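You operate a simulated robot arm through the tools that you are given. There is no shell and no other tool. Be economical: measure what you need, move in short steps, check, and stop when the job is done.

The job below is to be done with a simulated two-armed robot. You get a single attempt, and the scene is never put back.

## Task
On the bare end of the folding table, fold the beige cloth in half.

Only the result counts: the job must be done as asked and must still hold three seconds after the hand-in. Knocking over, shifting, dropping, spilling or breaking anything else fails it. Flat cloth is picked up by pressing the open fingertips on it (5 to 10 N) and closing them slowly along it; thin cloth reads only 2 to 8 mm in the jaws.

## Robot
Two 7-joint arms with two-finger parallel grippers on one trunk, on a base that drives. Base frame: it is fixed to the floor where the robot stands at the start and does not move with it; the origin is under the middle of the robot, x ahead of it, y to its left, z up. Readings come in cm, degrees, newtons and seconds.
The left shoulder is at the start at [7, 16.3, 107], the right one opposite. Places, roughly: bare end of the folding table [50, -20, 70]. Payload 3.43 kg a hand.
Tool frame (each hand has its own): the origin (TCP) lies between the finger pads and is the grasp point; the fingertips stand 3.4 cm ahead of it; z points along the fingers, y is the line along which they close. Largest opening 12.8 cm; finger width 2.4, thickness 1.2; the body of the gripper, 4.8 by 13 cm, starts 9.6 cm behind the TCP.
Orientation is that of the tool frame in the base frame, as a unit quaternion [w, x, y, z]. With the fingers straight down and closing along the base's y, the tool's x points along the base's -x, its y along +y and its z along -z.

## Interface
- The arms move only by the tool step_arm. It takes "left_series", "right_series" or both (then of equal length, played together; a hand with none holds still); each is a list of rows, each a list of 7 numbers: the turn, a rotation vector about the tool's x, y, z in degrees, then the shift along the tool's x, y, z in cm, then the closure, from 0 (fully open) to 1 (shut). In form: [[ax, ay, az, x, y, z, hand], ...]. A call has 1 to 10 rows; each row shifts and turns the commanded pose from where the row before left it, along the tool's axes as they then stand. Rows are played at 5 a second. More than 5 cm and 8.6 degrees between two rows, or a gripper value outside its range, and nothing of the call is played. A pose out of reach is approached as far as the arm can. The call stops where the force on the tool passes 40 N (or 10 N more than at its start, if that is more) or the arm is blocked; 0.2 s more then pass. The fingers move at their own pace (about 15.3 cm/s each) and stop on an object; they squeeze with about 35 N. The grip force told is the motor's: it shows also when the fingers shut on nothing. Time passes only in rows, and 0.2 s behind the last, so rows that do not move let the fingers close. It gives the time, the measured TCP pose, the force on the tool (base axes), the opening and the grip force at its end, in the units of the frame above (readings bear some noise), with the torque about the TCP (base axes, N m) and any sound that the robot's microphone picked up.
- Cameras (640 x 400 px; columns grow to the right, rows downward): "scene" is now at [10.71, -3.83, 126.11]; the picture's right is [-0.57, -0.82, 0.00], its down [-0.72, 0.50, -0.49] and it looks along [0.40, -0.28, -0.87] (base axes); focal length 214 px, centre (320, 200). "left" rides on the left gripper at [7.6, 1.1, -16] in its tool frame; the picture's right is [-0.15, 0.99, 0.00], its down [-0.88, -0.13, -0.46] and it looks along [-0.45, -0.07, 0.89] (tool axes); focal length 234 px, centre (320, 200). "right" rides on the right gripper at [7.6, -1.1, -16] in its tool frame; the picture's right is [0.15, 0.99, 0.00], its down [-0.88, 0.13, -0.46] and it looks along [-0.45, 0.07, 0.89] (tool axes); focal length 234 px, centre (320, 200). There is no depth. A picture from a camera that has moved, and an enlarged one, comes with that camera's place and axes in the base frame and with its lens.
- capture(camera): a new picture of that camera. The clock stands still meanwhile.
- slide_trunk(by): slides the trunk up (or, below 0, down) by that many cm; the arms and the scene camera ride with it, the base frame stays. It gives what a move gives, with no picture.
- base_move(legs): drives the robot by 1 to 6 legs, each [ahead, left, turn to the left] in cm, cm and degrees, along the robot's own axes; the way and the turn of a leg run together, so that a leg with both is an arc; at most 150 cm and 180 degrees a leg. The arms and the cameras ride along, it lands a little off, and it stops where it bumps. It gives what a move gives.
- aim_head(pan, tilt): turns the head with the scene camera to pan (to the left, within 86 degrees either way) and tilt (down, from -29 to 69), counted from straight ahead of the robot. It gives what a move gives.
- enlarge(camera, box): a new picture of the part [left, top, right, bottom] of that camera's present view, enlarged. The clock stands still meanwhile.
- sign_off(): hands the job in; it is judged then, once.

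Go step by step. Nothing tells you exact positions but the pictures and the camera data: compare them with the known pose of the tool, close in by small moves and look again before you grip or let go. The budget is 120 turns and 100 pictures, counting those below and the enlarged ones. Unless the task says otherwise, let go and move clear before handing in, and close with one line.

The tools are called as name(argument=value, ...) on one line, values as JSON. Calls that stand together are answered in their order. step_arm: Moves the arms, as the interface text tells. Its arguments: {"type":"object","properties":{"left_series":{"type":"array","items":{"type":"array","items":{"type":"number"}}},"right_series":{"type":"array","items":{"type":"array","items":{"type":"number"}}}},"required":[]} The other tools are called the same way: slide_trunk (by) slides the trunk up or down; base_move (legs) drives the base; aim_head (pan, tilt) turns the head that bears the scene camera; capture (camera) takes a picture; enlarge (camera, box) takes an enlarged picture of a part of a camera's view; sign_off () hands the job in.

At the start:

```text
time: 0.0
left_tool_pos: [71.91, 6.13, 98.18]
left_orientation: [0.0, 0.0, 1.0, 0.001]
left_ft_force: [-0.5, 0.0, -0.2]
left_ft_torque: [-0.01, -0.02, 0.05]
left_finger_gap: 12.79
left_gripper_force: 0.1
right_tool_pos: [45.31, -49.66, 95.47]
right_orientation: [0.0, 0.0, 1.0, 0.0]
right_ft_force: [-0.1, -0.3, -1.3]
right_ft_torque: [-0.01, 0.02, -0.01]
right_finger_gap: 12.8
right_gripper_force: 0.1
trunk travel left (down, up): [-55.0, 39.0]
robot x, y, heading: [-0.14, 0.35, -0.0]
head pan, tilt: [-34.8, 60.7]
```

scene: 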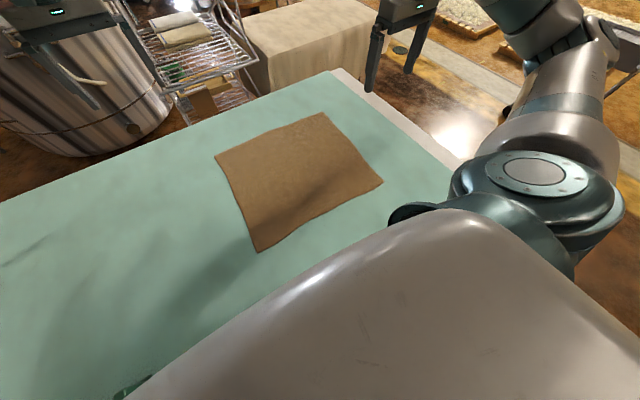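
right: 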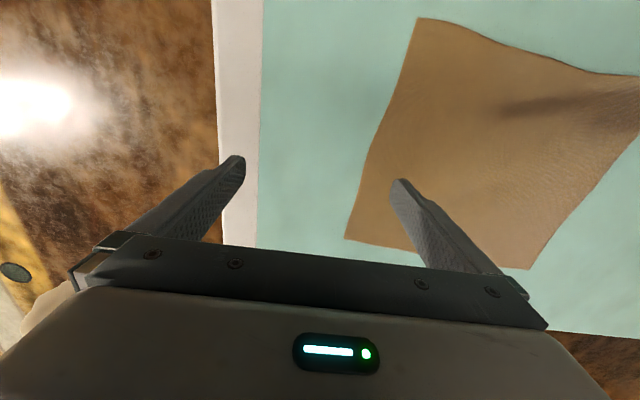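
left: 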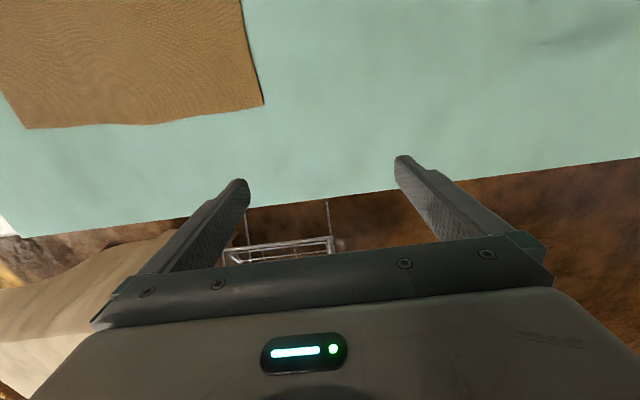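

The beige cloth lies flat at roughly x 30–70, y −45–0. I'd like the robot centred on it and a bit further back, so I'll check the surroundings first.

aim_head(pan=-75, tilt=55)

capture(camera="scene")

aim_head(pan=10, tilt=55)

capture(camera="scene")

```text
time: 1.1
left_tool_pos: [71.87, 6.19, 98.23]
left_orientation: [0.0, -0.001, 1.0, 0.0]
left_ft_force: [0.0, -0.6, 0.3]
left_ft_torque: [-0.01, 0.01, 0.01]
left_finger_gap: 12.78
left_gripper_force: 0.1
right_tool_pos: [45.22, -49.71, 95.56]
right_orientation: [0.0, 0.0, 1.0, 0.0]
right_ft_force: [0.0, 1.1, 0.6]
right_ft_torque: [-0.02, -0.01, 0.01]
right_finger_gap: 12.8
right_gripper_force: 0.0
trunk travel left (down, up): [-55.0, 39.0]
robot x, y, heading: [0.18, 0.15, -0.1]
head pan, tilt: [-75.0, 55.0]
```

```text
96 pictures are left
camera scene: at [7.18, -7.03, 126.79], right [-0.97, -0.26, 0.0], down [-0.21, 0.79, -0.57], along [0.15, -0.55, -0.82], focal length 214 px, centre (320, 200)
```

scene: 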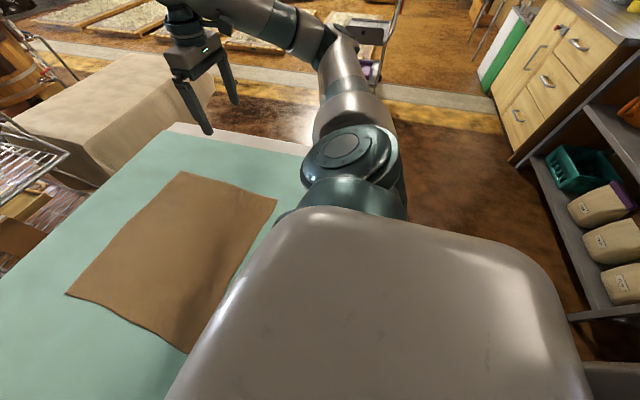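

```text
time: 2.7
left_tool_pos: [71.94, 6.06, 98.27]
left_orientation: [0.001, 0.0, 1.0, -0.001]
left_ft_force: [0.1, 0.5, 0.5]
left_ft_torque: [0.02, 0.0, -0.03]
left_finger_gap: 12.82
left_gripper_force: 0.1
right_tool_pos: [45.31, -49.64, 95.55]
right_orientation: [-0.001, -0.001, 1.0, 0.0]
right_ft_force: [-0.9, 1.0, -0.9]
right_ft_torque: [-0.01, 0.02, 0.0]
right_finger_gap: 12.79
right_gripper_force: 0.0
trunk travel left (down, up): [-55.0, 39.0]
robot x, y, heading: [0.02, -0.09, -0.1]
head pan, tilt: [10.0, 55.0]
```

```text
95 pictures are left
camera scene: at [12.4, 1.18, 126.79], right [0.17, -0.98, 0.0], down [-0.81, -0.14, -0.57], along [0.56, 0.1, -0.82], focal length 214 px, centre (320, 200)
```

scene: 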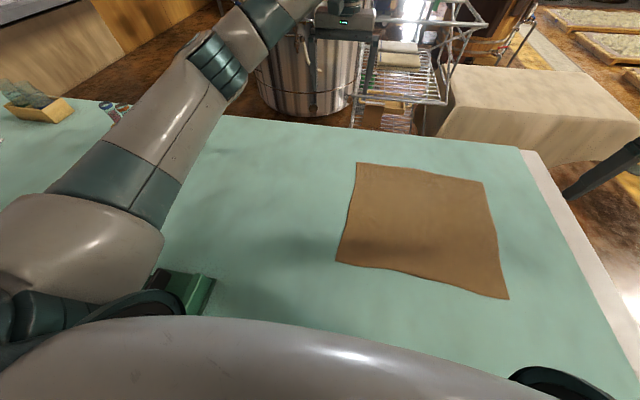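

The way behind and to the right is clear. I'll back off 8 cm and slide 22 cm right, so the cloth is centred ahead of the robot.

base_move(legs=[[-8, 0, 0], [0, -22, 0]])

aim_head(pan=0, tilt=52)

capture(camera="scene")

```text
time: 5.0
left_tool_pos: [64.4, -16.4, 98.4]
left_orientation: [0.0, 0.002, 1.0, 0.0]
left_ft_force: [-0.6, -0.5, -0.1]
left_ft_torque: [0.0, -0.01, 0.0]
left_finger_gap: 12.81
left_gripper_force: 0.0
right_tool_pos: [37.47, -71.98, 95.53]
right_orientation: [0.0, 0.001, 1.0, 0.0]
right_ft_force: [-0.2, 0.0, 0.0]
right_ft_torque: [0.01, 0.01, -0.03]
right_finger_gap: 12.83
right_gripper_force: 0.1
trunk travel left (down, up): [-55.0, 39.0]
robot x, y, heading: [-7.36, -22.28, -0.4]
head pan, tilt: [10.0, 55.0]
```

```text
time: 5.7
left_tool_pos: [64.28, -16.26, 98.25]
left_orientation: [0.0, 0.003, 1.0, 0.001]
left_ft_force: [-0.2, 0.6, 0.3]
left_ft_torque: [-0.01, -0.01, 0.03]
left_finger_gap: 12.8
left_gripper_force: 0.0
right_tool_pos: [37.5, -72.03, 95.6]
right_orientation: [0.0, 0.001, 1.0, 0.0]
right_ft_force: [0.5, 0.2, 0.1]
right_ft_torque: [0.0, 0.02, -0.01]
right_finger_gap: 12.81
right_gripper_force: 0.0
trunk travel left (down, up): [-55.0, 39.0]
robot x, y, heading: [-7.55, -21.85, 0.1]
head pan, tilt: [0.0, 52.0]
```

```text
94 pictures are left
camera scene: at [5.16, -22.26, 127.18], right [0.0, -1.0, 0.0], down [-0.79, 0.0, -0.62], along [0.62, 0.0, -0.79], focal length 214 px, centre (320, 200)
```

scene: 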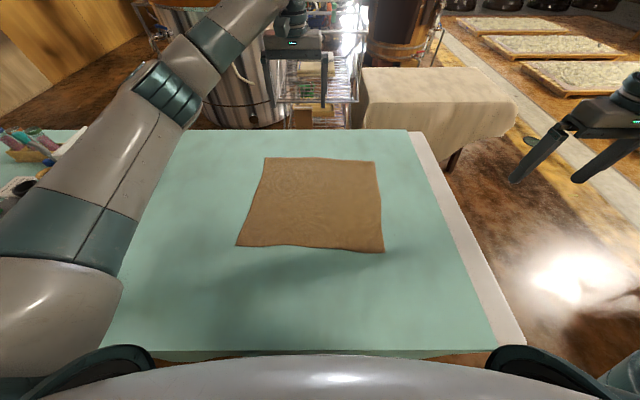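

Corners come out near FL (70.7,−1.5), FR (69,−45), NR (31,−41.5), NL (33,1). I'll bring both hands above the far edge just inside the corners, half closed.

step_arm(left_series=[[0, 0, 0, -0.47, 1.03, 1.83, 0.6], [0, 0, 0, -0.47, 1.03, 1.83, 0.6], [0, 0, 0, -0.47, 1.03, 1.83, 0.6], [0, 0, 0, -0.47, 1.03, 1.83, 0.6], [0, 0, 0, -0.47, 1.03, 1.83, 0.6], [0, 0, 0, -0.47, 1.03, 1.83, 0.6], [0, 0, 0, -0.47, 1.03, 1.83, 0.6], [0, 0, 0, -0.47, 1.03, 1.83, 0.6], [0, 0, 0, -0.47, 1.03, 1.83, 0.6], [0, 0, 0, -0.47, 1.03, 1.83, 0.6]], right_series=[[0, 0, 0, -3, 3.15, 1.56, 0.6], [0, 0, 0, -3, 3.15, 1.56, 0.6], [0, 0, 0, -3, 3.15, 1.56, 0.6], [0, 0, 0, -3, 3.15, 1.56, 0.6], [0, 0, 0, -3, 3.15, 1.56, 0.6], [0, 0, 0, -3, 3.15, 1.56, 0.6], [0, 0, 0, -3, 3.15, 1.56, 0.6], [0, 0, 0, -3, 3.15, 1.56, 0.6], [0, 0, 0, -3, 3.15, 1.56, 0.6], [0, 0, 0, -3, 3.15, 1.56, 0.6]])

capture(camera="left")

capture(camera="right")

capture(camera="scene")

```text
time: 7.9
left_tool_pos: [69.0, -5.99, 80.03]
left_orientation: [-0.001, 0.002, 1.0, -0.002]
left_ft_force: [0.5, 0.3, 0.0]
left_ft_torque: [-0.03, 0.04, 0.0]
left_finger_gap: 5.11
left_gripper_force: 0.1
right_tool_pos: [67.85, -40.4, 80.05]
right_orientation: [-0.001, 0.002, 1.0, -0.001]
right_ft_force: [0.2, -0.3, -0.2]
right_ft_torque: [-0.03, 0.02, -0.01]
right_finger_gap: 5.15
right_gripper_force: 0.0
trunk travel left (down, up): [-55.0, 39.0]
robot x, y, heading: [-7.71, -22.38, -0.3]
head pan, tilt: [0.0, 52.0]
```

```text
93 pictures are left
camera left: at [61.33, -4.87, 95.87], right [0.15, 0.99, 0.0], down [0.88, -0.13, 0.45], along [0.45, -0.07, -0.89], focal length 234 px, centre (320, 200)
```

left: 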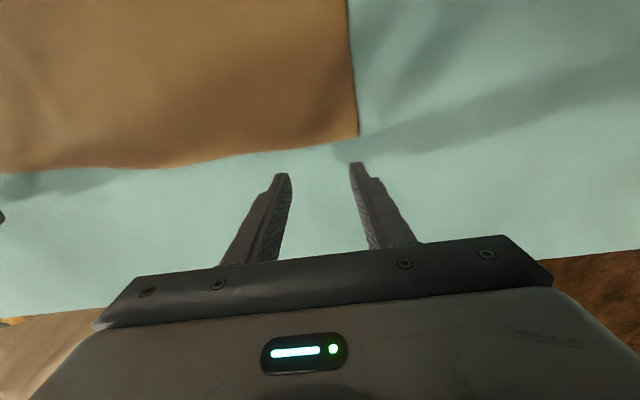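

```text
92 pictures are left
camera right: at [60.32, -41.55, 95.84], right [-0.14, 0.99, 0.0], down [0.88, 0.13, 0.45], along [0.45, 0.06, -0.89], focal length 234 px, centre (320, 200)
```

right: 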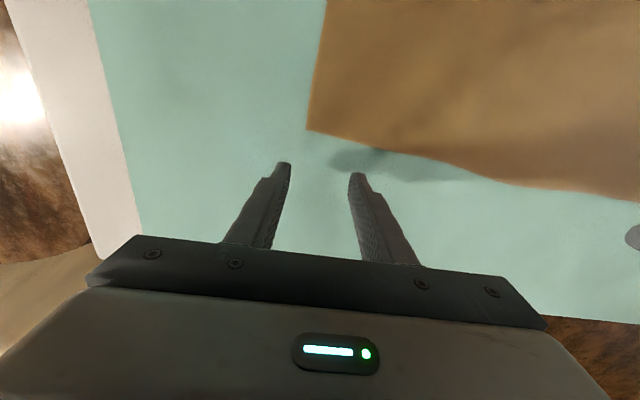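

```text
91 pictures are left
camera scene: at [5.3, -22.08, 127.17], right [0.0, -1.0, 0.0], down [-0.79, 0.0, -0.61], along [0.61, 0.0, -0.79], focal length 214 px, centre (320, 200)
```

scene: 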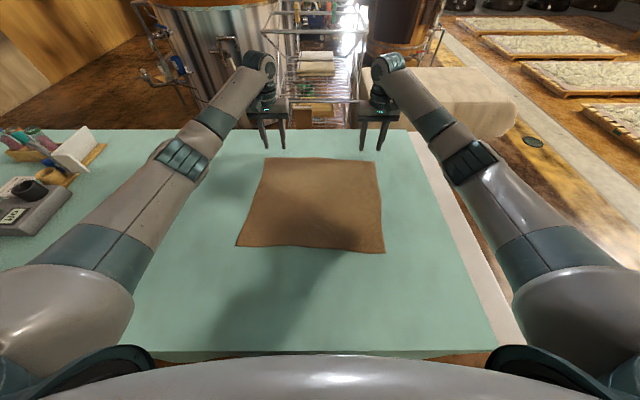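

Comparing both views puts the table surface near z 73.7 and the cloth at FL (66.3,−2.1), FR (64.6,−42.5), NR (29,−39), NL (31,1). I'll move over the far edge just inside the corners, then lower gently.

step_arm(left_series=[[0, 0, 0, 2.2, -0.4, 0, 0.6], [0, 0, 0, 2.2, -0.4, 0, 0.6], [0, 0, 0, 0, 0, 1.0, 0.6], [0, 0, 0, 0, 0, 0.5, 0.6]], right_series=[[0, 0, 0, 2.2, 1.35, 0, 0.6], [0, 0, 0, 2.2, 1.35, 0, 0.6], [0, 0, 0, 0, 0, 1.0, 0.6], [0, 0, 0, 0, 0, 0.5, 0.6]])

capture(camera="left")

capture(camera="right")

```text
time: 8.9
left_tool_pos: [64.55, -6.74, 78.39]
left_orientation: [0.001, 0.002, 1.0, 0.0]
left_ft_force: [0.5, 0.3, 0.2]
left_ft_torque: [-0.02, -0.02, 0.01]
left_finger_gap: 5.12
left_gripper_force: 0.0
right_tool_pos: [63.26, -37.77, 78.37]
right_orientation: [0.0, 0.001, 1.0, 0.0]
right_ft_force: [0.1, -0.4, 0.2]
right_ft_torque: [-0.02, 0.01, -0.01]
right_finger_gap: 5.11
right_gripper_force: 0.1
trunk travel left (down, up): [-55.0, 39.0]
robot x, y, heading: [-7.6, -22.5, -0.3]
head pan, tilt: [0.0, 52.0]
```

```text
90 pictures are left
camera left: at [56.97, -5.65, 94.34], right [0.15, 0.99, 0.0], down [0.88, -0.13, 0.46], along [0.45, -0.07, -0.89], focal length 234 px, centre (320, 200)
```

left: 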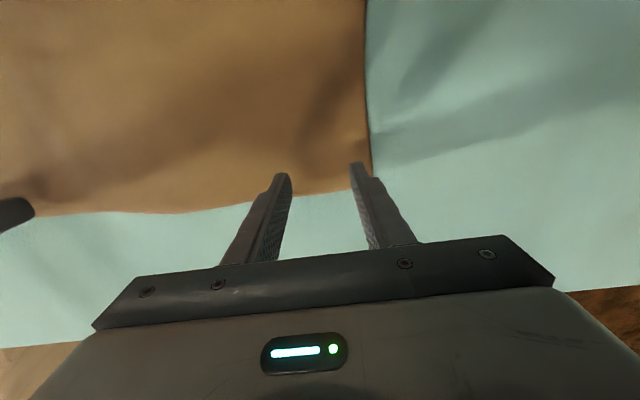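

```text
89 pictures are left
camera right: at [55.8, -38.9, 94.36], right [-0.14, 0.99, 0.0], down [0.88, 0.13, 0.46], along [0.45, 0.06, -0.89], focal length 234 px, centre (320, 200)
```

right: 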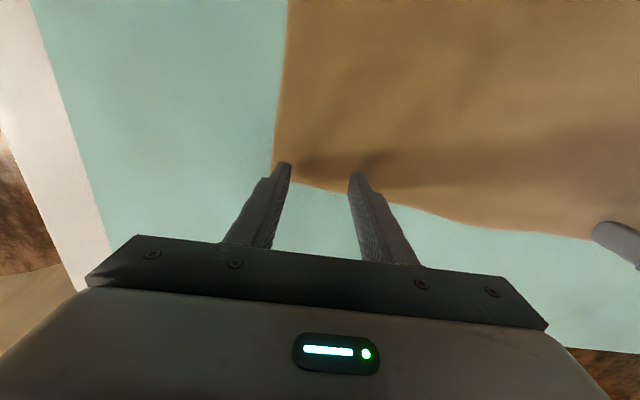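

Tips are right over both corners with the outer finger very near the side edge. I'll shift slightly inward and lower towards contact.

step_arm(left_series=[[0, 0, 0, 0.3, -0.7, 0, 0.6], [0, 0, 0, 0, 0, 0.5, 0.6], [0, 0, 0, 0, 0, 0.4, 0.6], [0, 0, 0, 0, 0, 0.0, 0.6]], right_series=[[0, 0, 0, 0.3, 0.7, 0, 0.6], [0, 0, 0, 0, 0, 0.5, 0.6], [0, 0, 0, 0, 0, 0.4, 0.6], [0, 0, 0, 0, 0, 0.0, 0.6]])

```text
time: 9.9
left_tool_pos: [64.36, -7.46, 77.51]
left_orientation: [0.001, 0.002, 1.0, 0.0]
left_ft_force: [1.1, -0.5, 2.1]
left_ft_torque: [0.0, -0.07, 0.0]
left_finger_gap: 5.12
left_gripper_force: 0.0
right_tool_pos: [62.98, -37.26, 77.53]
right_orientation: [0.0, 0.001, 1.0, 0.0]
right_ft_force: [1.3, 0.1, 1.8]
right_ft_torque: [-0.01, -0.03, -0.01]
right_finger_gap: 5.14
right_gripper_force: 0.0
trunk travel left (down, up): [-55.0, 39.0]
robot x, y, heading: [-7.89, -22.14, -0.2]
head pan, tilt: [0.0, 52.0]
```

Light contact (~2 N) is starting; I'll press a little more.

step_arm(left_series=[[0, 0, 0, 0, 0, 0.15, 0.6], [0, 0, 0, 0, 0, 0, 0.6]], right_series=[[0, 0, 0, 0, 0, 0.15, 0.6], [0, 0, 0, 0, 0, 0, 0.6]])

```text
time: 10.5
left_tool_pos: [64.37, -7.6, 77.57]
left_orientation: [0.0, 0.003, 1.0, 0.0]
left_ft_force: [0.4, 0.2, 8.8]
left_ft_torque: [0.03, -0.08, 0.02]
left_finger_gap: 5.11
left_gripper_force: 0.0
right_tool_pos: [62.74, -37.33, 77.54]
right_orientation: [0.001, 0.001, 1.0, 0.0]
right_ft_force: [3.5, 0.2, 6.8]
right_ft_torque: [-0.06, -0.16, 0.02]
right_finger_gap: 5.13
right_gripper_force: 0.0
trunk travel left (down, up): [-55.0, 39.0]
robot x, y, heading: [-7.82, -22.27, -0.3]
head pan, tilt: [0.0, 52.0]
```

Pressing at 7–9 N, in range. Now I close slowly.

step_arm(left_series=[[0, 0, 0, 0, 0, 0, 0.64], [0, 0, 0, 0, 0, 0, 0.68], [0, 0, 0, 0, 0, 0, 0.72], [0, 0, 0, 0, 0, 0, 0.76], [0, 0, 0, 0, 0, 0, 0.8], [0, 0, 0, 0, 0, 0, 0.84], [0, 0, 0, 0, 0, 0, 0.88], [0, 0, 0, 0, 0, 0, 0.92], [0, 0, 0, 0, 0, 0, 0.96], [0, 0, 0, 0, 0, 0, 1.0]], right_series=[[0, 0, 0, 0, 0, 0, 0.64], [0, 0, 0, 0, 0, 0, 0.68], [0, 0, 0, 0, 0, 0, 0.72], [0, 0, 0, 0, 0, 0, 0.76], [0, 0, 0, 0, 0, 0, 0.8], [0, 0, 0, 0, 0, 0, 0.84], [0, 0, 0, 0, 0, 0, 0.88], [0, 0, 0, 0, 0, 0, 0.92], [0, 0, 0, 0, 0, 0, 0.96], [0, 0, 0, 0, 0, 0, 1.0]])

capture(camera="left")

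capture(camera="right")

```text
time: 12.7
left_tool_pos: [64.3, -7.56, 77.51]
left_orientation: [0.001, 0.002, 1.0, -0.001]
left_ft_force: [0.1, -5.7, 11.1]
left_ft_torque: [-0.1, -0.08, 0.03]
left_finger_gap: 0.22
left_gripper_force: 34.9
right_tool_pos: [62.87, -37.21, 77.53]
right_orientation: [0.001, 0.002, 1.0, 0.0]
right_ft_force: [0.3, 4.7, 7.4]
right_ft_torque: [0.15, -0.04, 0.0]
right_finger_gap: 0.22
right_gripper_force: 34.8
trunk travel left (down, up): [-55.0, 39.0]
robot x, y, heading: [-7.71, -21.77, -0.2]
head pan, tilt: [0.0, 52.0]
```

```text
88 pictures are left
camera left: at [56.56, -6.47, 93.39], right [0.15, 0.99, 0.0], down [0.88, -0.13, 0.46], along [0.45, -0.07, -0.89], focal length 234 px, centre (320, 200)
```

left: 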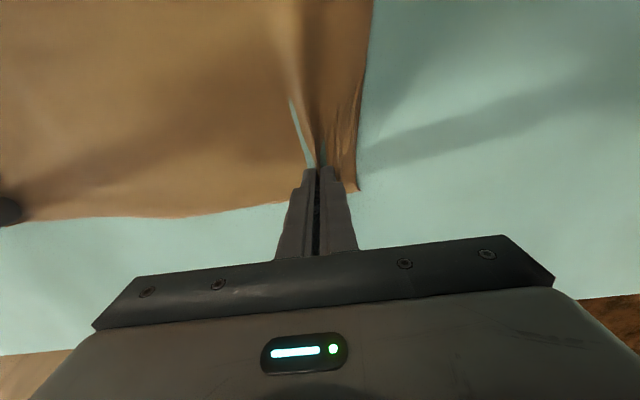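

```text
87 pictures are left
camera right: at [55.17, -38.41, 93.52], right [-0.14, 0.99, 0.0], down [0.88, 0.13, 0.46], along [0.45, 0.07, -0.89], focal length 234 px, centre (320, 200)
```

right: 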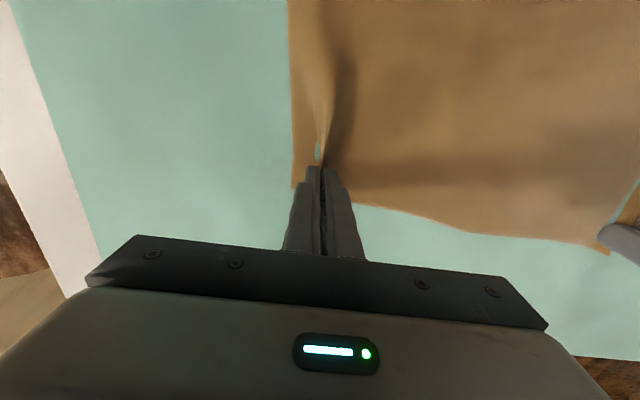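

Both jaws read 2.2 mm: cloth is gripped. I'll lift 4 cm straight up and check.

step_arm(left_series=[[0, 0, 0, 0.3, 0, -1, 1], [0, 0, 0, 0.3, 0, -1.5, 1], [0, 0, 0, 0.4, 0, -1.5, 1]], right_series=[[0, 0, 0, 0.3, 0, -1, 1], [0, 0, 0, 0.3, 0, -1.5, 1], [0, 0, 0, 0.4, 0, -1.5, 1]])

capture(camera="scene")

capture(camera="left")

```text
time: 13.5
left_tool_pos: [63.28, -7.34, 81.45]
left_orientation: [-0.001, 0.001, 1.0, 0.0]
left_ft_force: [-0.3, -7.1, 0.4]
left_ft_torque: [-0.25, 0.01, -0.01]
left_finger_gap: 0.24
left_gripper_force: 35.1
right_tool_pos: [61.9, -36.98, 81.42]
right_orientation: [0.001, 0.001, 1.0, 0.0]
right_ft_force: [0.6, 6.4, -0.9]
right_ft_torque: [0.22, -0.03, 0.0]
right_finger_gap: 0.22
right_gripper_force: 34.7
trunk travel left (down, up): [-55.0, 39.0]
robot x, y, heading: [-7.59, -22.24, 0.0]
head pan, tilt: [0.0, 52.0]
```

```text
86 pictures are left
camera scene: at [5.14, -22.26, 127.17], right [0.0, -1.0, 0.0], down [-0.79, 0.0, -0.62], along [0.62, 0.0, -0.79], focal length 214 px, centre (320, 200)
```

scene: 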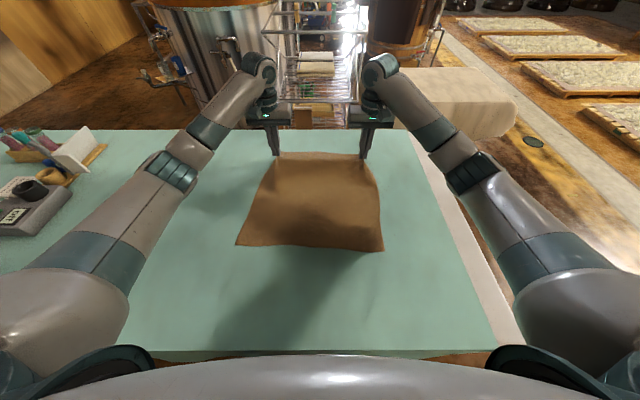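

```text
85 pictures are left
camera left: at [55.66, -6.26, 97.28], right [0.15, 0.99, 0.0], down [0.88, -0.13, 0.45], along [0.45, -0.07, -0.89], focal length 234 px, centre (320, 200)
```

left: 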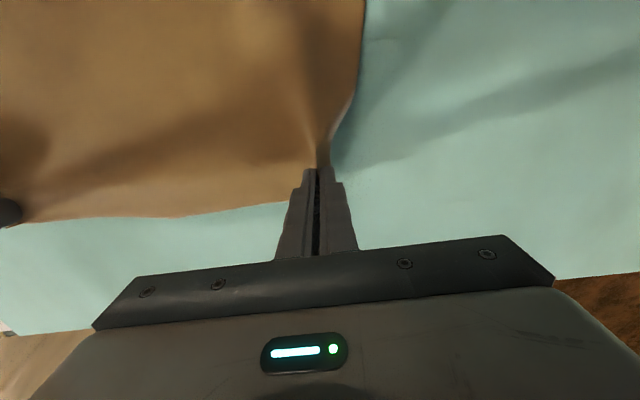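

The far edge lifts cleanly. Now I carry it up and back along an arc to over the fold line.

step_arm(left_series=[[0, 0, 0, 3.0, 0.1, -2.5, 1], [0, 0, 0, 3.4, 0.2, -2, 1], [0, 0, 0, 3.6, 0.2, -1.5, 1], [0, 0, 0, 3.7, 0.2, -1, 1], [0, 0, 0, 3.6, 0.2, -0.5, 1]], right_series=[[0, 0, 0, 3.0, 0.5, -2.5, 1], [0, 0, 0, 3.4, 0.4, -2, 1], [0, 0, 0, 3.6, 0.4, -1.5, 1], [0, 0, 0, 3.7, 0.4, -1, 1], [0, 0, 0, 3.6, 0.4, -0.5, 1]])

capture(camera="scene")

```text
time: 14.7
left_tool_pos: [46.14, -6.18, 88.67]
left_orientation: [0.0, 0.0, 1.0, -0.001]
left_ft_force: [0.3, 0.9, 0.0]
left_ft_torque: [0.03, -0.01, -0.01]
left_finger_gap: 0.22
left_gripper_force: 34.9
right_tool_pos: [44.0, -34.81, 89.05]
right_orientation: [0.0, 0.001, 1.0, -0.001]
right_ft_force: [-0.3, -0.8, 0.6]
right_ft_torque: [-0.04, -0.05, 0.01]
right_finger_gap: 0.23
right_gripper_force: 35.4
trunk travel left (down, up): [-55.0, 39.0]
robot x, y, heading: [-8.16, -22.47, -0.4]
head pan, tilt: [0.0, 52.0]
```

```text
84 pictures are left
camera scene: at [5.03, -22.24, 127.2], right [0.0, -1.0, 0.0], down [-0.79, 0.0, -0.62], along [0.62, 0.0, -0.79], focal length 214 px, centre (320, 200)
```

scene: 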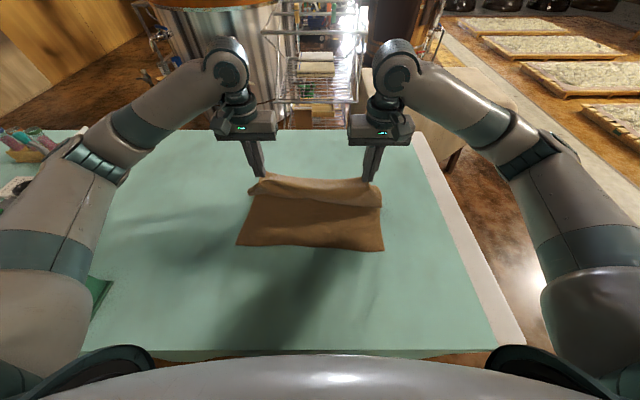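

Folding well, and the near edge hasn't moved. I'll tilt the fingers forward so the edge turns over, then back the base to carry it on.

step_arm(left_series=[[0, -8, 0, 0, 0, 0, 1], [0, -8, 0, 0, 0, 0, 1], [0, -8, 0, 0, 0, 0, 1], [0, -8, 0, 0, 0, 0, 1], [0, -8, 0, 0, 0, 0, 1]], right_series=[[0, -8, 0, 0, 0, 0, 1], [0, -8, 0, 0, 0, 0, 1], [0, -8, 0, 0, 0, 0, 1], [0, -8, 0, 0, 0, 0, 1], [0, -8, 0, 0, 0, 0, 1]])

base_move(legs=[[-9, 0, 0]])

capture(camera="scene")

```text
time: 15.9
left_tool_pos: [45.97, -6.43, 88.99]
left_orientation: [0.343, 0.001, 0.939, -0.001]
left_ft_force: [-0.4, -0.4, -0.2]
left_ft_torque: [0.03, 0.01, 0.01]
left_finger_gap: 0.23
left_gripper_force: 34.9
right_tool_pos: [44.45, -34.95, 88.88]
right_orientation: [0.342, 0.0, 0.94, 0.0]
right_ft_force: [-0.8, 0.1, 0.5]
right_ft_torque: [-0.03, -0.01, 0.03]
right_finger_gap: 0.22
right_gripper_force: 34.8
trunk travel left (down, up): [-55.0, 39.0]
robot x, y, heading: [-7.44, -21.91, 0.0]
head pan, tilt: [0.0, 52.0]
```

```text
time: 17.0
left_tool_pos: [37.26, -6.36, 88.96]
left_orientation: [0.341, 0.001, 0.94, 0.0]
left_ft_force: [-0.4, 0.4, -0.5]
left_ft_torque: [0.06, -0.01, 0.0]
left_finger_gap: 0.25
left_gripper_force: 35.2
right_tool_pos: [35.78, -34.98, 88.83]
right_orientation: [0.342, 0.001, 0.94, -0.001]
right_ft_force: [-0.8, -0.6, 1.3]
right_ft_torque: [0.0, 0.0, 0.01]
right_finger_gap: 0.21
right_gripper_force: 35.2
trunk travel left (down, up): [-55.0, 39.0]
robot x, y, heading: [-16.34, -22.09, -0.2]
head pan, tilt: [0.0, 52.0]
```

```text
83 pictures are left
camera scene: at [-3.65, -22.23, 127.19], right [0.0, -1.0, 0.0], down [-0.79, 0.0, -0.62], along [0.62, 0.0, -0.79], focal length 214 px, centre (320, 200)
```

scene: 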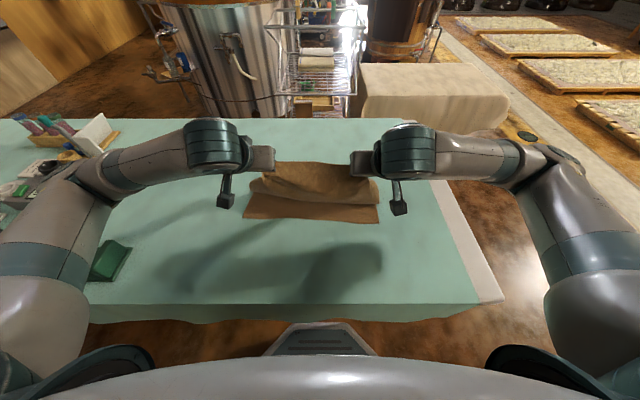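

The near edge is still at about x 31.5/29.8. I'll continue along the arc down towards it, stopping just above the table.

step_arm(left_series=[[0, 0, 0, 2.92, 0.53, 0.16, 1], [0, 0, 0, 2.92, 0.53, 0.16, 1], [0, 0, 0, 2.92, 0.53, 0.16, 1], [0, 0, 0, 1.1, 0, 1.3, 1], [0, 0, 0, 1.1, 0, 1.3, 1], [0, 0, 0, 0, 0, 0, 1]], right_series=[[0, 0, 0, 2.95, 0.17, 0.14, 1], [0, 0, 0, 2.95, 0.17, 0.14, 1], [0, 0, 0, 2.95, 0.17, 0.14, 1], [0, 0, 0, 1.1, 0, 1.3, 1], [0, 0, 0, 1.1, 0, 1.3, 1], [0, 0, 0, 0, 0, 0, 1]])

capture(camera="scene")

capture(camera="left")

capture(camera="right")

```text
time: 18.4
left_tool_pos: [35.27, -7.0, 79.21]
left_orientation: [0.344, 0.004, 0.939, 0.002]
left_ft_force: [0.4, -0.9, -0.1]
left_ft_torque: [0.0, 0.03, 0.03]
left_finger_gap: 0.25
left_gripper_force: 35.0
left hand out of reach, approached as far as the arm can: row 1, 2, 3
right_tool_pos: [32.74, -33.44, 78.6]
right_orientation: [0.343, 0.003, 0.939, 0.003]
right_ft_force: [0.4, 0.5, 0.1]
right_ft_torque: [0.01, 0.0, 0.02]
right_finger_gap: 0.21
right_gripper_force: 34.9
right hand out of reach, approached as far as the arm can: row 1, 2, 3
trunk travel left (down, up): [-55.0, 39.0]
robot x, y, heading: [-15.92, -22.35, -0.2]
head pan, tilt: [0.0, 52.0]
```

```text
82 pictures are left
camera scene: at [-3.73, -23.4, 127.23], right [0.0, -1.0, -0.01], down [-0.79, 0.01, -0.62], along [0.62, 0.0, -0.79], focal length 214 px, centre (320, 200)
```

scene: 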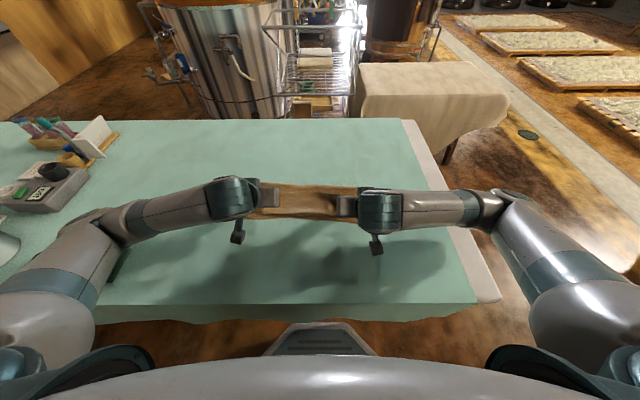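

```text
81 pictures are left
camera left: at [19.13, -5.86, 86.44], right [0.12, 0.99, 0.1], down [0.38, -0.14, 0.92], along [0.92, -0.07, -0.39], focal length 234 px, centre (320, 200)
```

left: 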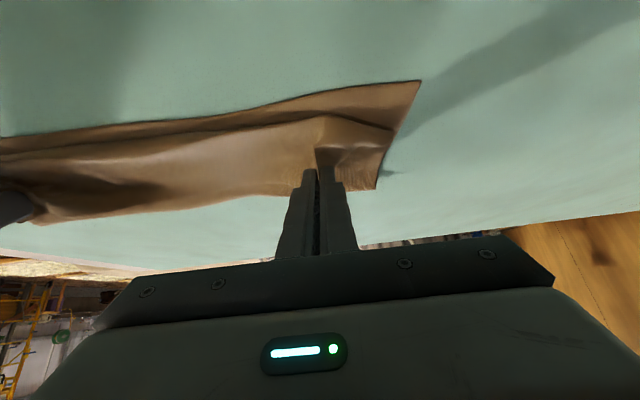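

```text
80 pictures are left
camera right: at [16.76, -34.64, 85.91], right [-0.11, 0.99, -0.09], down [0.38, 0.12, 0.92], along [0.92, 0.07, -0.39], focal length 234 px, centre (320, 200)
```

right: 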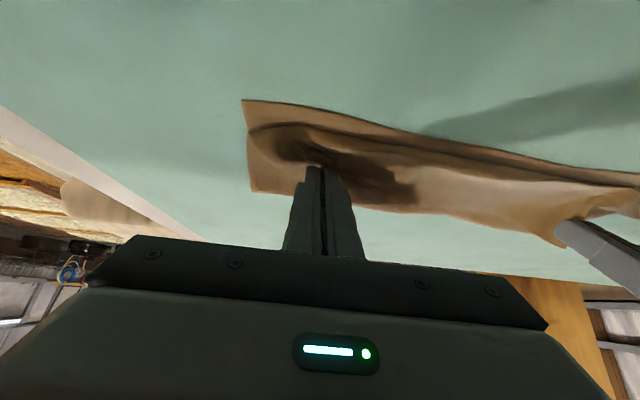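

The arms hit their inner reach limit a few cm short, so I'll close the gap by backing the base 4 cm.

base_move(legs=[[-4, 0, 0]])

step_arm(left_series=[[0, 0, 0, 0, 0, 0, 1]], right_series=[[0, 0, 0, 0, 0, 0, 1]])

capture(camera="scene")

capture(camera="left")

capture(camera="right")

```text
time: 19.2
left_tool_pos: [33.79, -7.18, 79.2]
left_orientation: [0.344, 0.006, 0.939, -0.003]
left_ft_force: [-1.0, -0.6, -0.3]
left_ft_torque: [0.01, 0.0, 0.01]
left_finger_gap: 0.22
left_gripper_force: 35.2
right_tool_pos: [31.22, -33.32, 78.58]
right_orientation: [0.343, 0.004, 0.939, 0.0]
right_ft_force: [-0.3, 0.2, 0.6]
right_ft_torque: [-0.02, 0.01, 0.05]
right_finger_gap: 0.23
right_gripper_force: 35.1
trunk travel left (down, up): [-55.0, 39.0]
robot x, y, heading: [-17.74, -22.34, -0.6]
head pan, tilt: [0.0, 52.0]
stopped in leg 1: the robot was blocked; the commanded pose is now the measured one
```

```text
time: 19.6
left_tool_pos: [33.7, -7.28, 79.14]
left_orientation: [0.344, 0.005, 0.939, -0.002]
left_ft_force: [0.2, -0.1, -0.4]
left_ft_torque: [0.02, 0.0, 0.0]
left_finger_gap: 0.22
left_gripper_force: 34.7
right_tool_pos: [31.38, -33.42, 78.58]
right_orientation: [0.343, 0.003, 0.939, 0.001]
right_ft_force: [1.2, 0.4, 0.0]
right_ft_torque: [-0.02, 0.0, -0.01]
right_finger_gap: 0.23
right_gripper_force: 34.6
trunk travel left (down, up): [-55.0, 39.0]
robot x, y, heading: [-18.11, -22.3, -0.5]
head pan, tilt: [0.0, 52.0]
```

```text
79 pictures are left
camera scene: at [-5.26, -23.08, 127.2], right [-0.01, -1.0, 0.0], down [-0.79, 0.01, -0.62], along [0.62, 0.0, -0.79], focal length 214 px, centre (320, 200)
```

scene: 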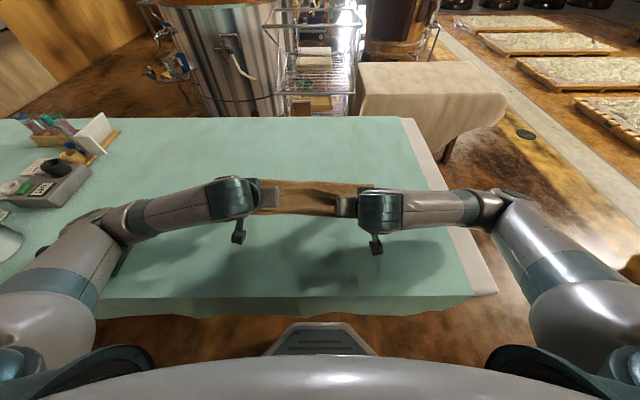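

```text
78 pictures are left
camera left: at [17.61, -5.94, 86.38], right [0.12, 0.99, 0.09], down [0.38, -0.13, 0.92], along [0.92, -0.08, -0.39], focal length 234 px, centre (320, 200)
```

left: 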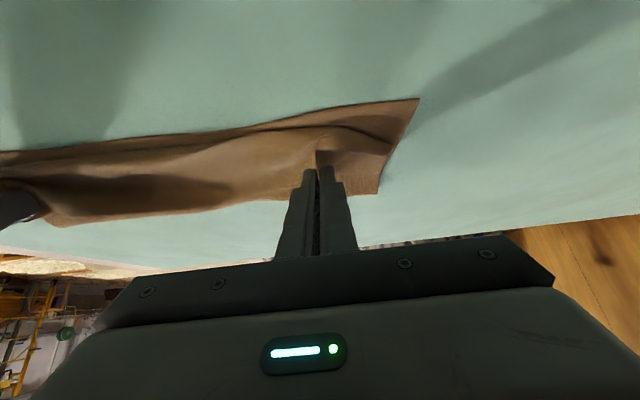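

```text
77 pictures are left
camera right: at [15.25, -34.53, 85.96], right [-0.11, 0.99, -0.09], down [0.38, 0.12, 0.92], along [0.92, 0.06, -0.39], focal length 234 px, centre (320, 200)
```

right: 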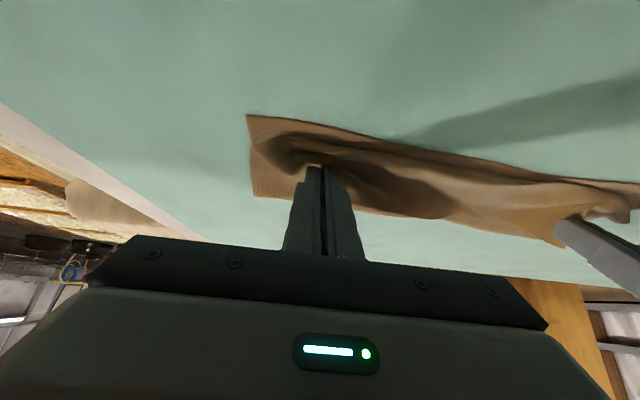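

The base met something behind, so no more backing. I'll take some tilt off to regain reach, and bring the tips to just above the near edge.

step_arm(left_series=[[0, 8, 0, 0, 0, 0, 1], [0, 7, 0, 0, 0, 0, 1], [0, 0, 0, 1.4, 1, 0, 1], [0, 0, 0, 1.4, 1, 0, 1], [0, 0, 0, 0, 0, 0, 1]], right_series=[[0, 8, 0, 0, 0, 0, 1], [0, 7, 0, 0, 0, 0, 1], [0, 0, 0, 0.94, -0.6, 0, 1], [0, 0, 0, 0.94, -0.6, 0, 1], [0, 0, 0, 0, 0, 0, 1]])

capture(camera="left")

capture(camera="right")

```text
time: 20.8
left_tool_pos: [31.25, -5.45, 78.26]
left_orientation: [0.218, 0.007, 0.976, -0.003]
left_ft_force: [-0.5, -2.1, 1.3]
left_ft_torque: [-0.08, -0.04, -0.01]
left_finger_gap: 0.21
left_gripper_force: 35.3
right_tool_pos: [29.78, -34.49, 77.94]
right_orientation: [0.218, 0.005, 0.976, 0.003]
right_ft_force: [1.8, 11.0, 23.8]
right_ft_torque: [0.34, -0.13, 0.0]
right_finger_gap: 0.21
right_gripper_force: 34.8
trunk travel left (down, up): [-55.0, 39.0]
robot x, y, heading: [-17.7, -22.36, -0.3]
head pan, tilt: [0.0, 52.0]
```

```text
76 pictures are left
camera left: at [17.59, -4.12, 89.3], right [0.15, 0.99, 0.06], down [0.6, -0.14, 0.79], along [0.79, -0.08, -0.61], focal length 234 px, centre (320, 200)
```

left: 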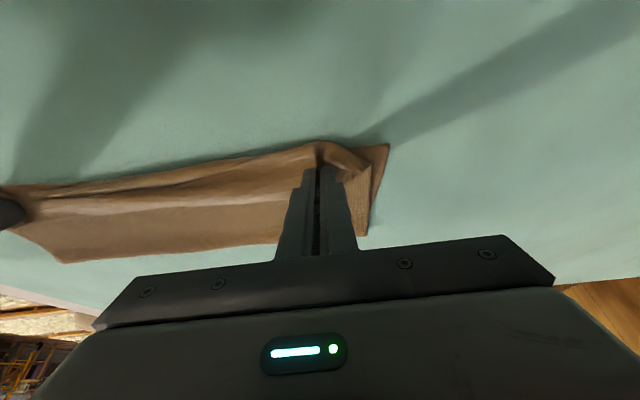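

```text
75 pictures are left
camera right: at [16.07, -35.69, 89.12], right [-0.13, 0.99, -0.05], down [0.6, 0.12, 0.79], along [0.79, 0.07, -0.61], focal length 234 px, centre (320, 200)
```

right: 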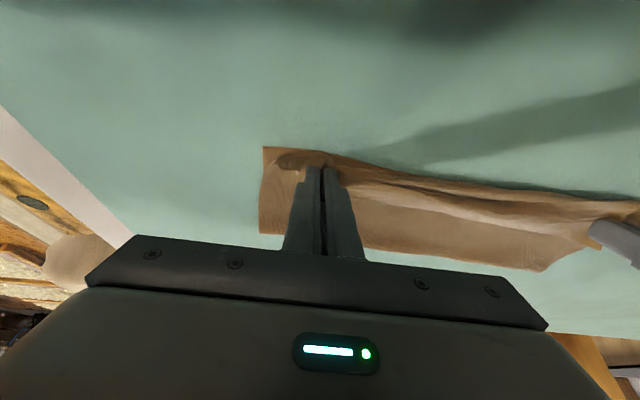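

Positions look right; the right hand is pressing too hard (24 N), so I'll ease it up, set the left down slightly, then open slowly so the pinch spreads back out.

step_arm(left_series=[[0, 0, 0, 0.08, 0, 0.2, 1], [0, 0, 0, 0, 0, 0, 1]], right_series=[[0, 0, 0, -0.12, 0, -0.28, 1], [0, 0, 0, 0, 0, 0, 1]])

```text
time: 21.4
left_tool_pos: [31.37, -5.37, 77.8]
left_orientation: [0.218, 0.006, 0.976, -0.001]
left_ft_force: [0.6, -3.5, 2.6]
left_ft_torque: [-0.14, -0.01, -0.03]
left_finger_gap: 0.21
left_gripper_force: 35.0
right_tool_pos: [29.65, -34.64, 77.93]
right_orientation: [0.215, 0.004, 0.977, 0.002]
right_ft_force: [0.4, 6.6, 9.3]
right_ft_torque: [0.23, -0.08, 0.05]
right_finger_gap: 0.22
right_gripper_force: 34.6
trunk travel left (down, up): [-55.0, 39.0]
robot x, y, heading: [-18.12, -22.13, -0.6]
head pan, tilt: [0.0, 52.0]
```

step_arm(left_series=[[0, 0, 0, 0, 0, 0, 0.96], [0, 0, 0, 0, 0, 0, 0.92], [0, 0, 0, 0, 0, 0, 0.88], [0, 0, 0, 0, 0, 0, 0.84], [0, 0, 0, 0, 0, 0, 0.8], [0, 0, 0, 0, 0, 0, 0.76], [0, 0, 0, 0, 0, 0, 0.72], [0, 0, 0, 0, 0, 0, 0.68], [0, 0, 0, 0, 0, 0, 0.65]], right_series=[[0, 0, 0, 0, 0, 0, 0.96], [0, 0, 0, 0, 0, 0, 0.92], [0, 0, 0, 0, 0, 0, 0.88], [0, 0, 0, 0, 0, 0, 0.84], [0, 0, 0, 0, 0, 0, 0.8], [0, 0, 0, 0, 0, 0, 0.76], [0, 0, 0, 0, 0, 0, 0.72], [0, 0, 0, 0, 0, 0, 0.68], [0, 0, 0, 0, 0, 0, 0.65]])

capture(camera="left")

capture(camera="right")

```text
time: 23.4
left_tool_pos: [31.38, -5.38, 77.9]
left_orientation: [0.218, 0.006, 0.976, 0.0]
left_ft_force: [-0.6, 0.4, 1.6]
left_ft_torque: [0.02, -0.04, -0.03]
left_finger_gap: 4.41
left_gripper_force: 0.1
right_tool_pos: [29.67, -34.69, 77.88]
right_orientation: [0.217, 0.004, 0.976, 0.003]
right_ft_force: [0.4, 5.2, 9.3]
right_ft_torque: [-0.05, -0.04, 0.01]
right_finger_gap: 4.2
right_gripper_force: 0.0
trunk travel left (down, up): [-55.0, 39.0]
robot x, y, heading: [-17.72, -22.28, -0.3]
head pan, tilt: [0.0, 52.0]
```

```text
74 pictures are left
camera left: at [17.56, -4.18, 89.06], right [0.14, 0.99, 0.06], down [0.6, -0.14, 0.79], along [0.79, -0.07, -0.61], focal length 234 px, centre (320, 200)
```

left: 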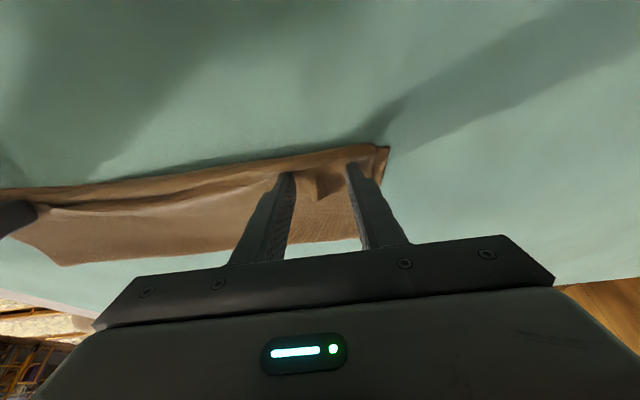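

```text
73 pictures are left
camera right: at [16.07, -35.9, 89.24], right [-0.13, 0.99, -0.05], down [0.61, 0.12, 0.79], along [0.79, 0.07, -0.62], focal length 234 px, centre (320, 200)
```

right: 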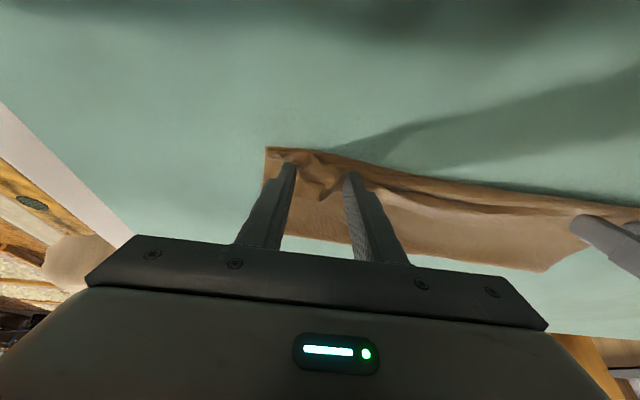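

Released and it spread out nicely. I'll raise the hands straight up, slowly.

step_arm(left_series=[[0, 0, 0, -0.4, 0, -0.9, 0.65], [0, 0, 0, -0.8, 0, -1.8, 0.65], [0, 0, 0, -1.2, 0, -2.7, 0.65], [0, 0, 0, -1.2, 0, -2.7, 0.65], [0, 0, 0, -1.2, 0, -2.7, 0.65]], right_series=[[0, 0, 0, -0.4, 0, -0.9, 0.65], [0, 0, 0, -0.8, 0, -1.8, 0.65], [0, 0, 0, -1.2, 0, -2.7, 0.65], [0, 0, 0, -1.2, 0, -2.7, 0.65], [0, 0, 0, -1.2, 0, -2.7, 0.65]])

capture(camera="left")

capture(camera="right")

capture(camera="scene")

```text
time: 24.6
left_tool_pos: [31.02, -4.72, 89.33]
left_orientation: [0.217, 0.005, 0.976, -0.003]
left_ft_force: [0.2, 0.7, 0.3]
left_ft_torque: [0.01, 0.03, 0.02]
left_finger_gap: 4.5
left_gripper_force: 0.1
right_tool_pos: [29.28, -34.22, 89.81]
right_orientation: [0.216, 0.003, 0.976, -0.002]
right_ft_force: [-1.2, 0.5, -1.0]
right_ft_torque: [-0.04, -0.01, -0.02]
right_finger_gap: 4.47
right_gripper_force: 0.0
trunk travel left (down, up): [-55.0, 39.0]
robot x, y, heading: [-17.94, -22.22, -0.2]
head pan, tilt: [0.0, 52.0]
```

```text
72 pictures are left
camera left: at [17.29, -3.45, 100.59], right [0.14, 0.99, 0.06], down [0.6, -0.13, 0.79], along [0.78, -0.08, -0.62], focal length 234 px, centre (320, 200)
```

left: 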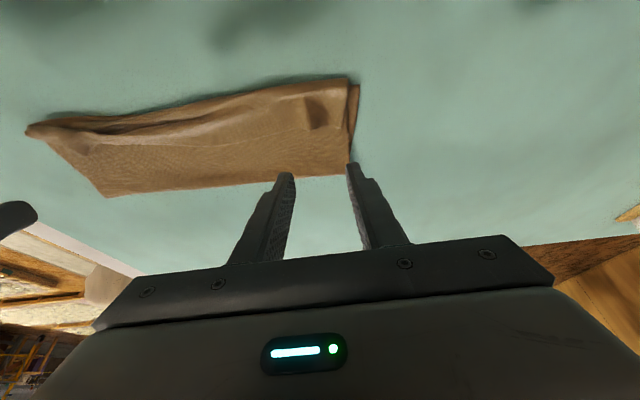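

```text
71 pictures are left
camera right: at [15.78, -35.21, 101.11], right [-0.13, 0.99, -0.06], down [0.61, 0.13, 0.79], along [0.79, 0.06, -0.62], focal length 234 px, centre (320, 200)
```

right: 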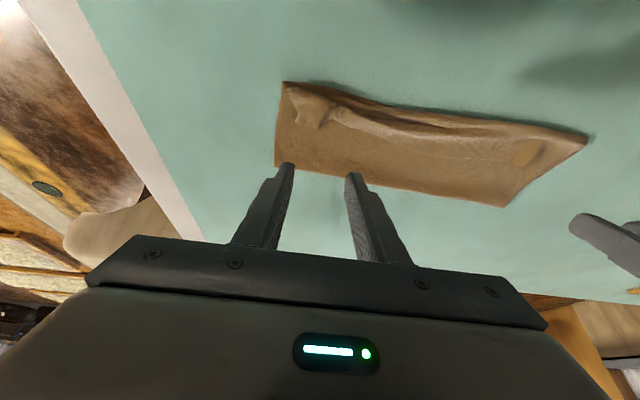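

```text
70 pictures are left
camera scene: at [-5.08, -22.46, 127.17], right [-0.01, -1.0, 0.0], down [-0.79, 0.0, -0.62], along [0.62, 0.0, -0.79], focal length 214 px, centre (320, 200)
```

scene: 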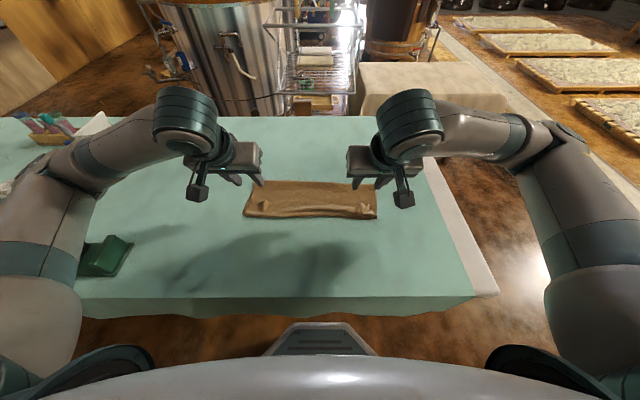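

enlarge(camera="scene", box=[220, 160, 400, 240])

```text
3.56 times, centred on (310, 200) of scene
camera zoom: at [-5.08, -22.46, 127.17], right [-0.01, -1.0, 0.0], down [-0.79, 0.0, -0.62], along [0.62, 0.0, -0.79], focal length 763 px, centre (356, 200)
```

zoom: 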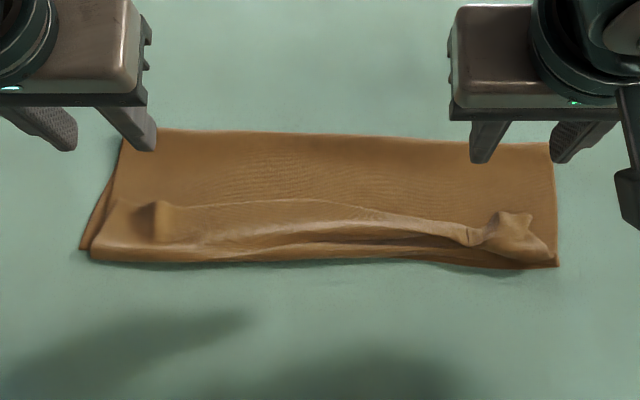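

The fold is made; there's some rumple along the near edge. I'll look closer before deciding whether to smooth it.

enlarge(camera="right", box=[260, 60, 600, 220])

enlarge(camera="left", box=[20, 60, 380, 220])

enlarge(camera="scene", box=[320, 190, 400, 240])

```text
1.88 times, centred on (430, 140) of right
camera zoom: at [15.78, -35.21, 101.11], right [-0.13, 0.99, -0.06], down [0.61, 0.13, 0.79], along [0.79, 0.06, -0.62], focal length 441 px, centre (113, 313)
```

zoom: 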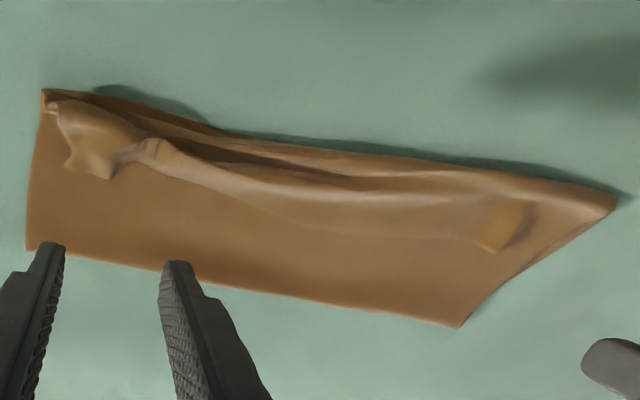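

```text
1.78 times, centred on (200, 140) of left
camera zoom: at [17.29, -3.45, 100.59], right [0.14, 0.99, 0.06], down [0.6, -0.13, 0.79], along [0.78, -0.08, -0.62], focal length 416 px, centre (533, 307)
```

zoom: 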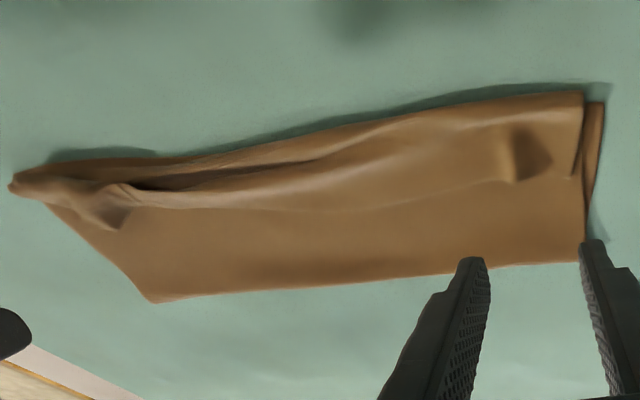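

```text
8.00 times, centred on (360, 215) of scene
camera zoom: at [-5.08, -22.46, 127.17], right [-0.01, -1.0, 0.0], down [-0.79, 0.0, -0.62], along [0.62, 0.0, -0.79], focal length 1716 px, centre (0, 80)
```

zoom: 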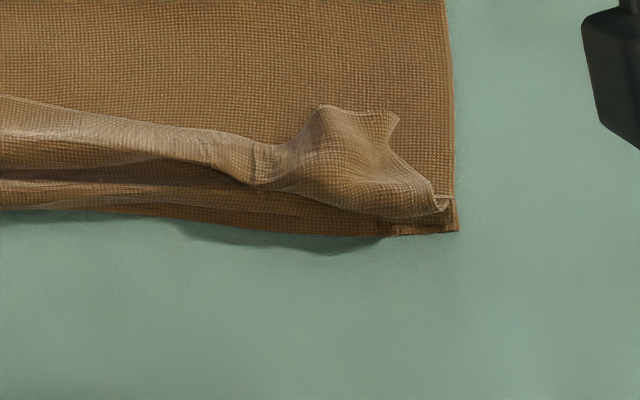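

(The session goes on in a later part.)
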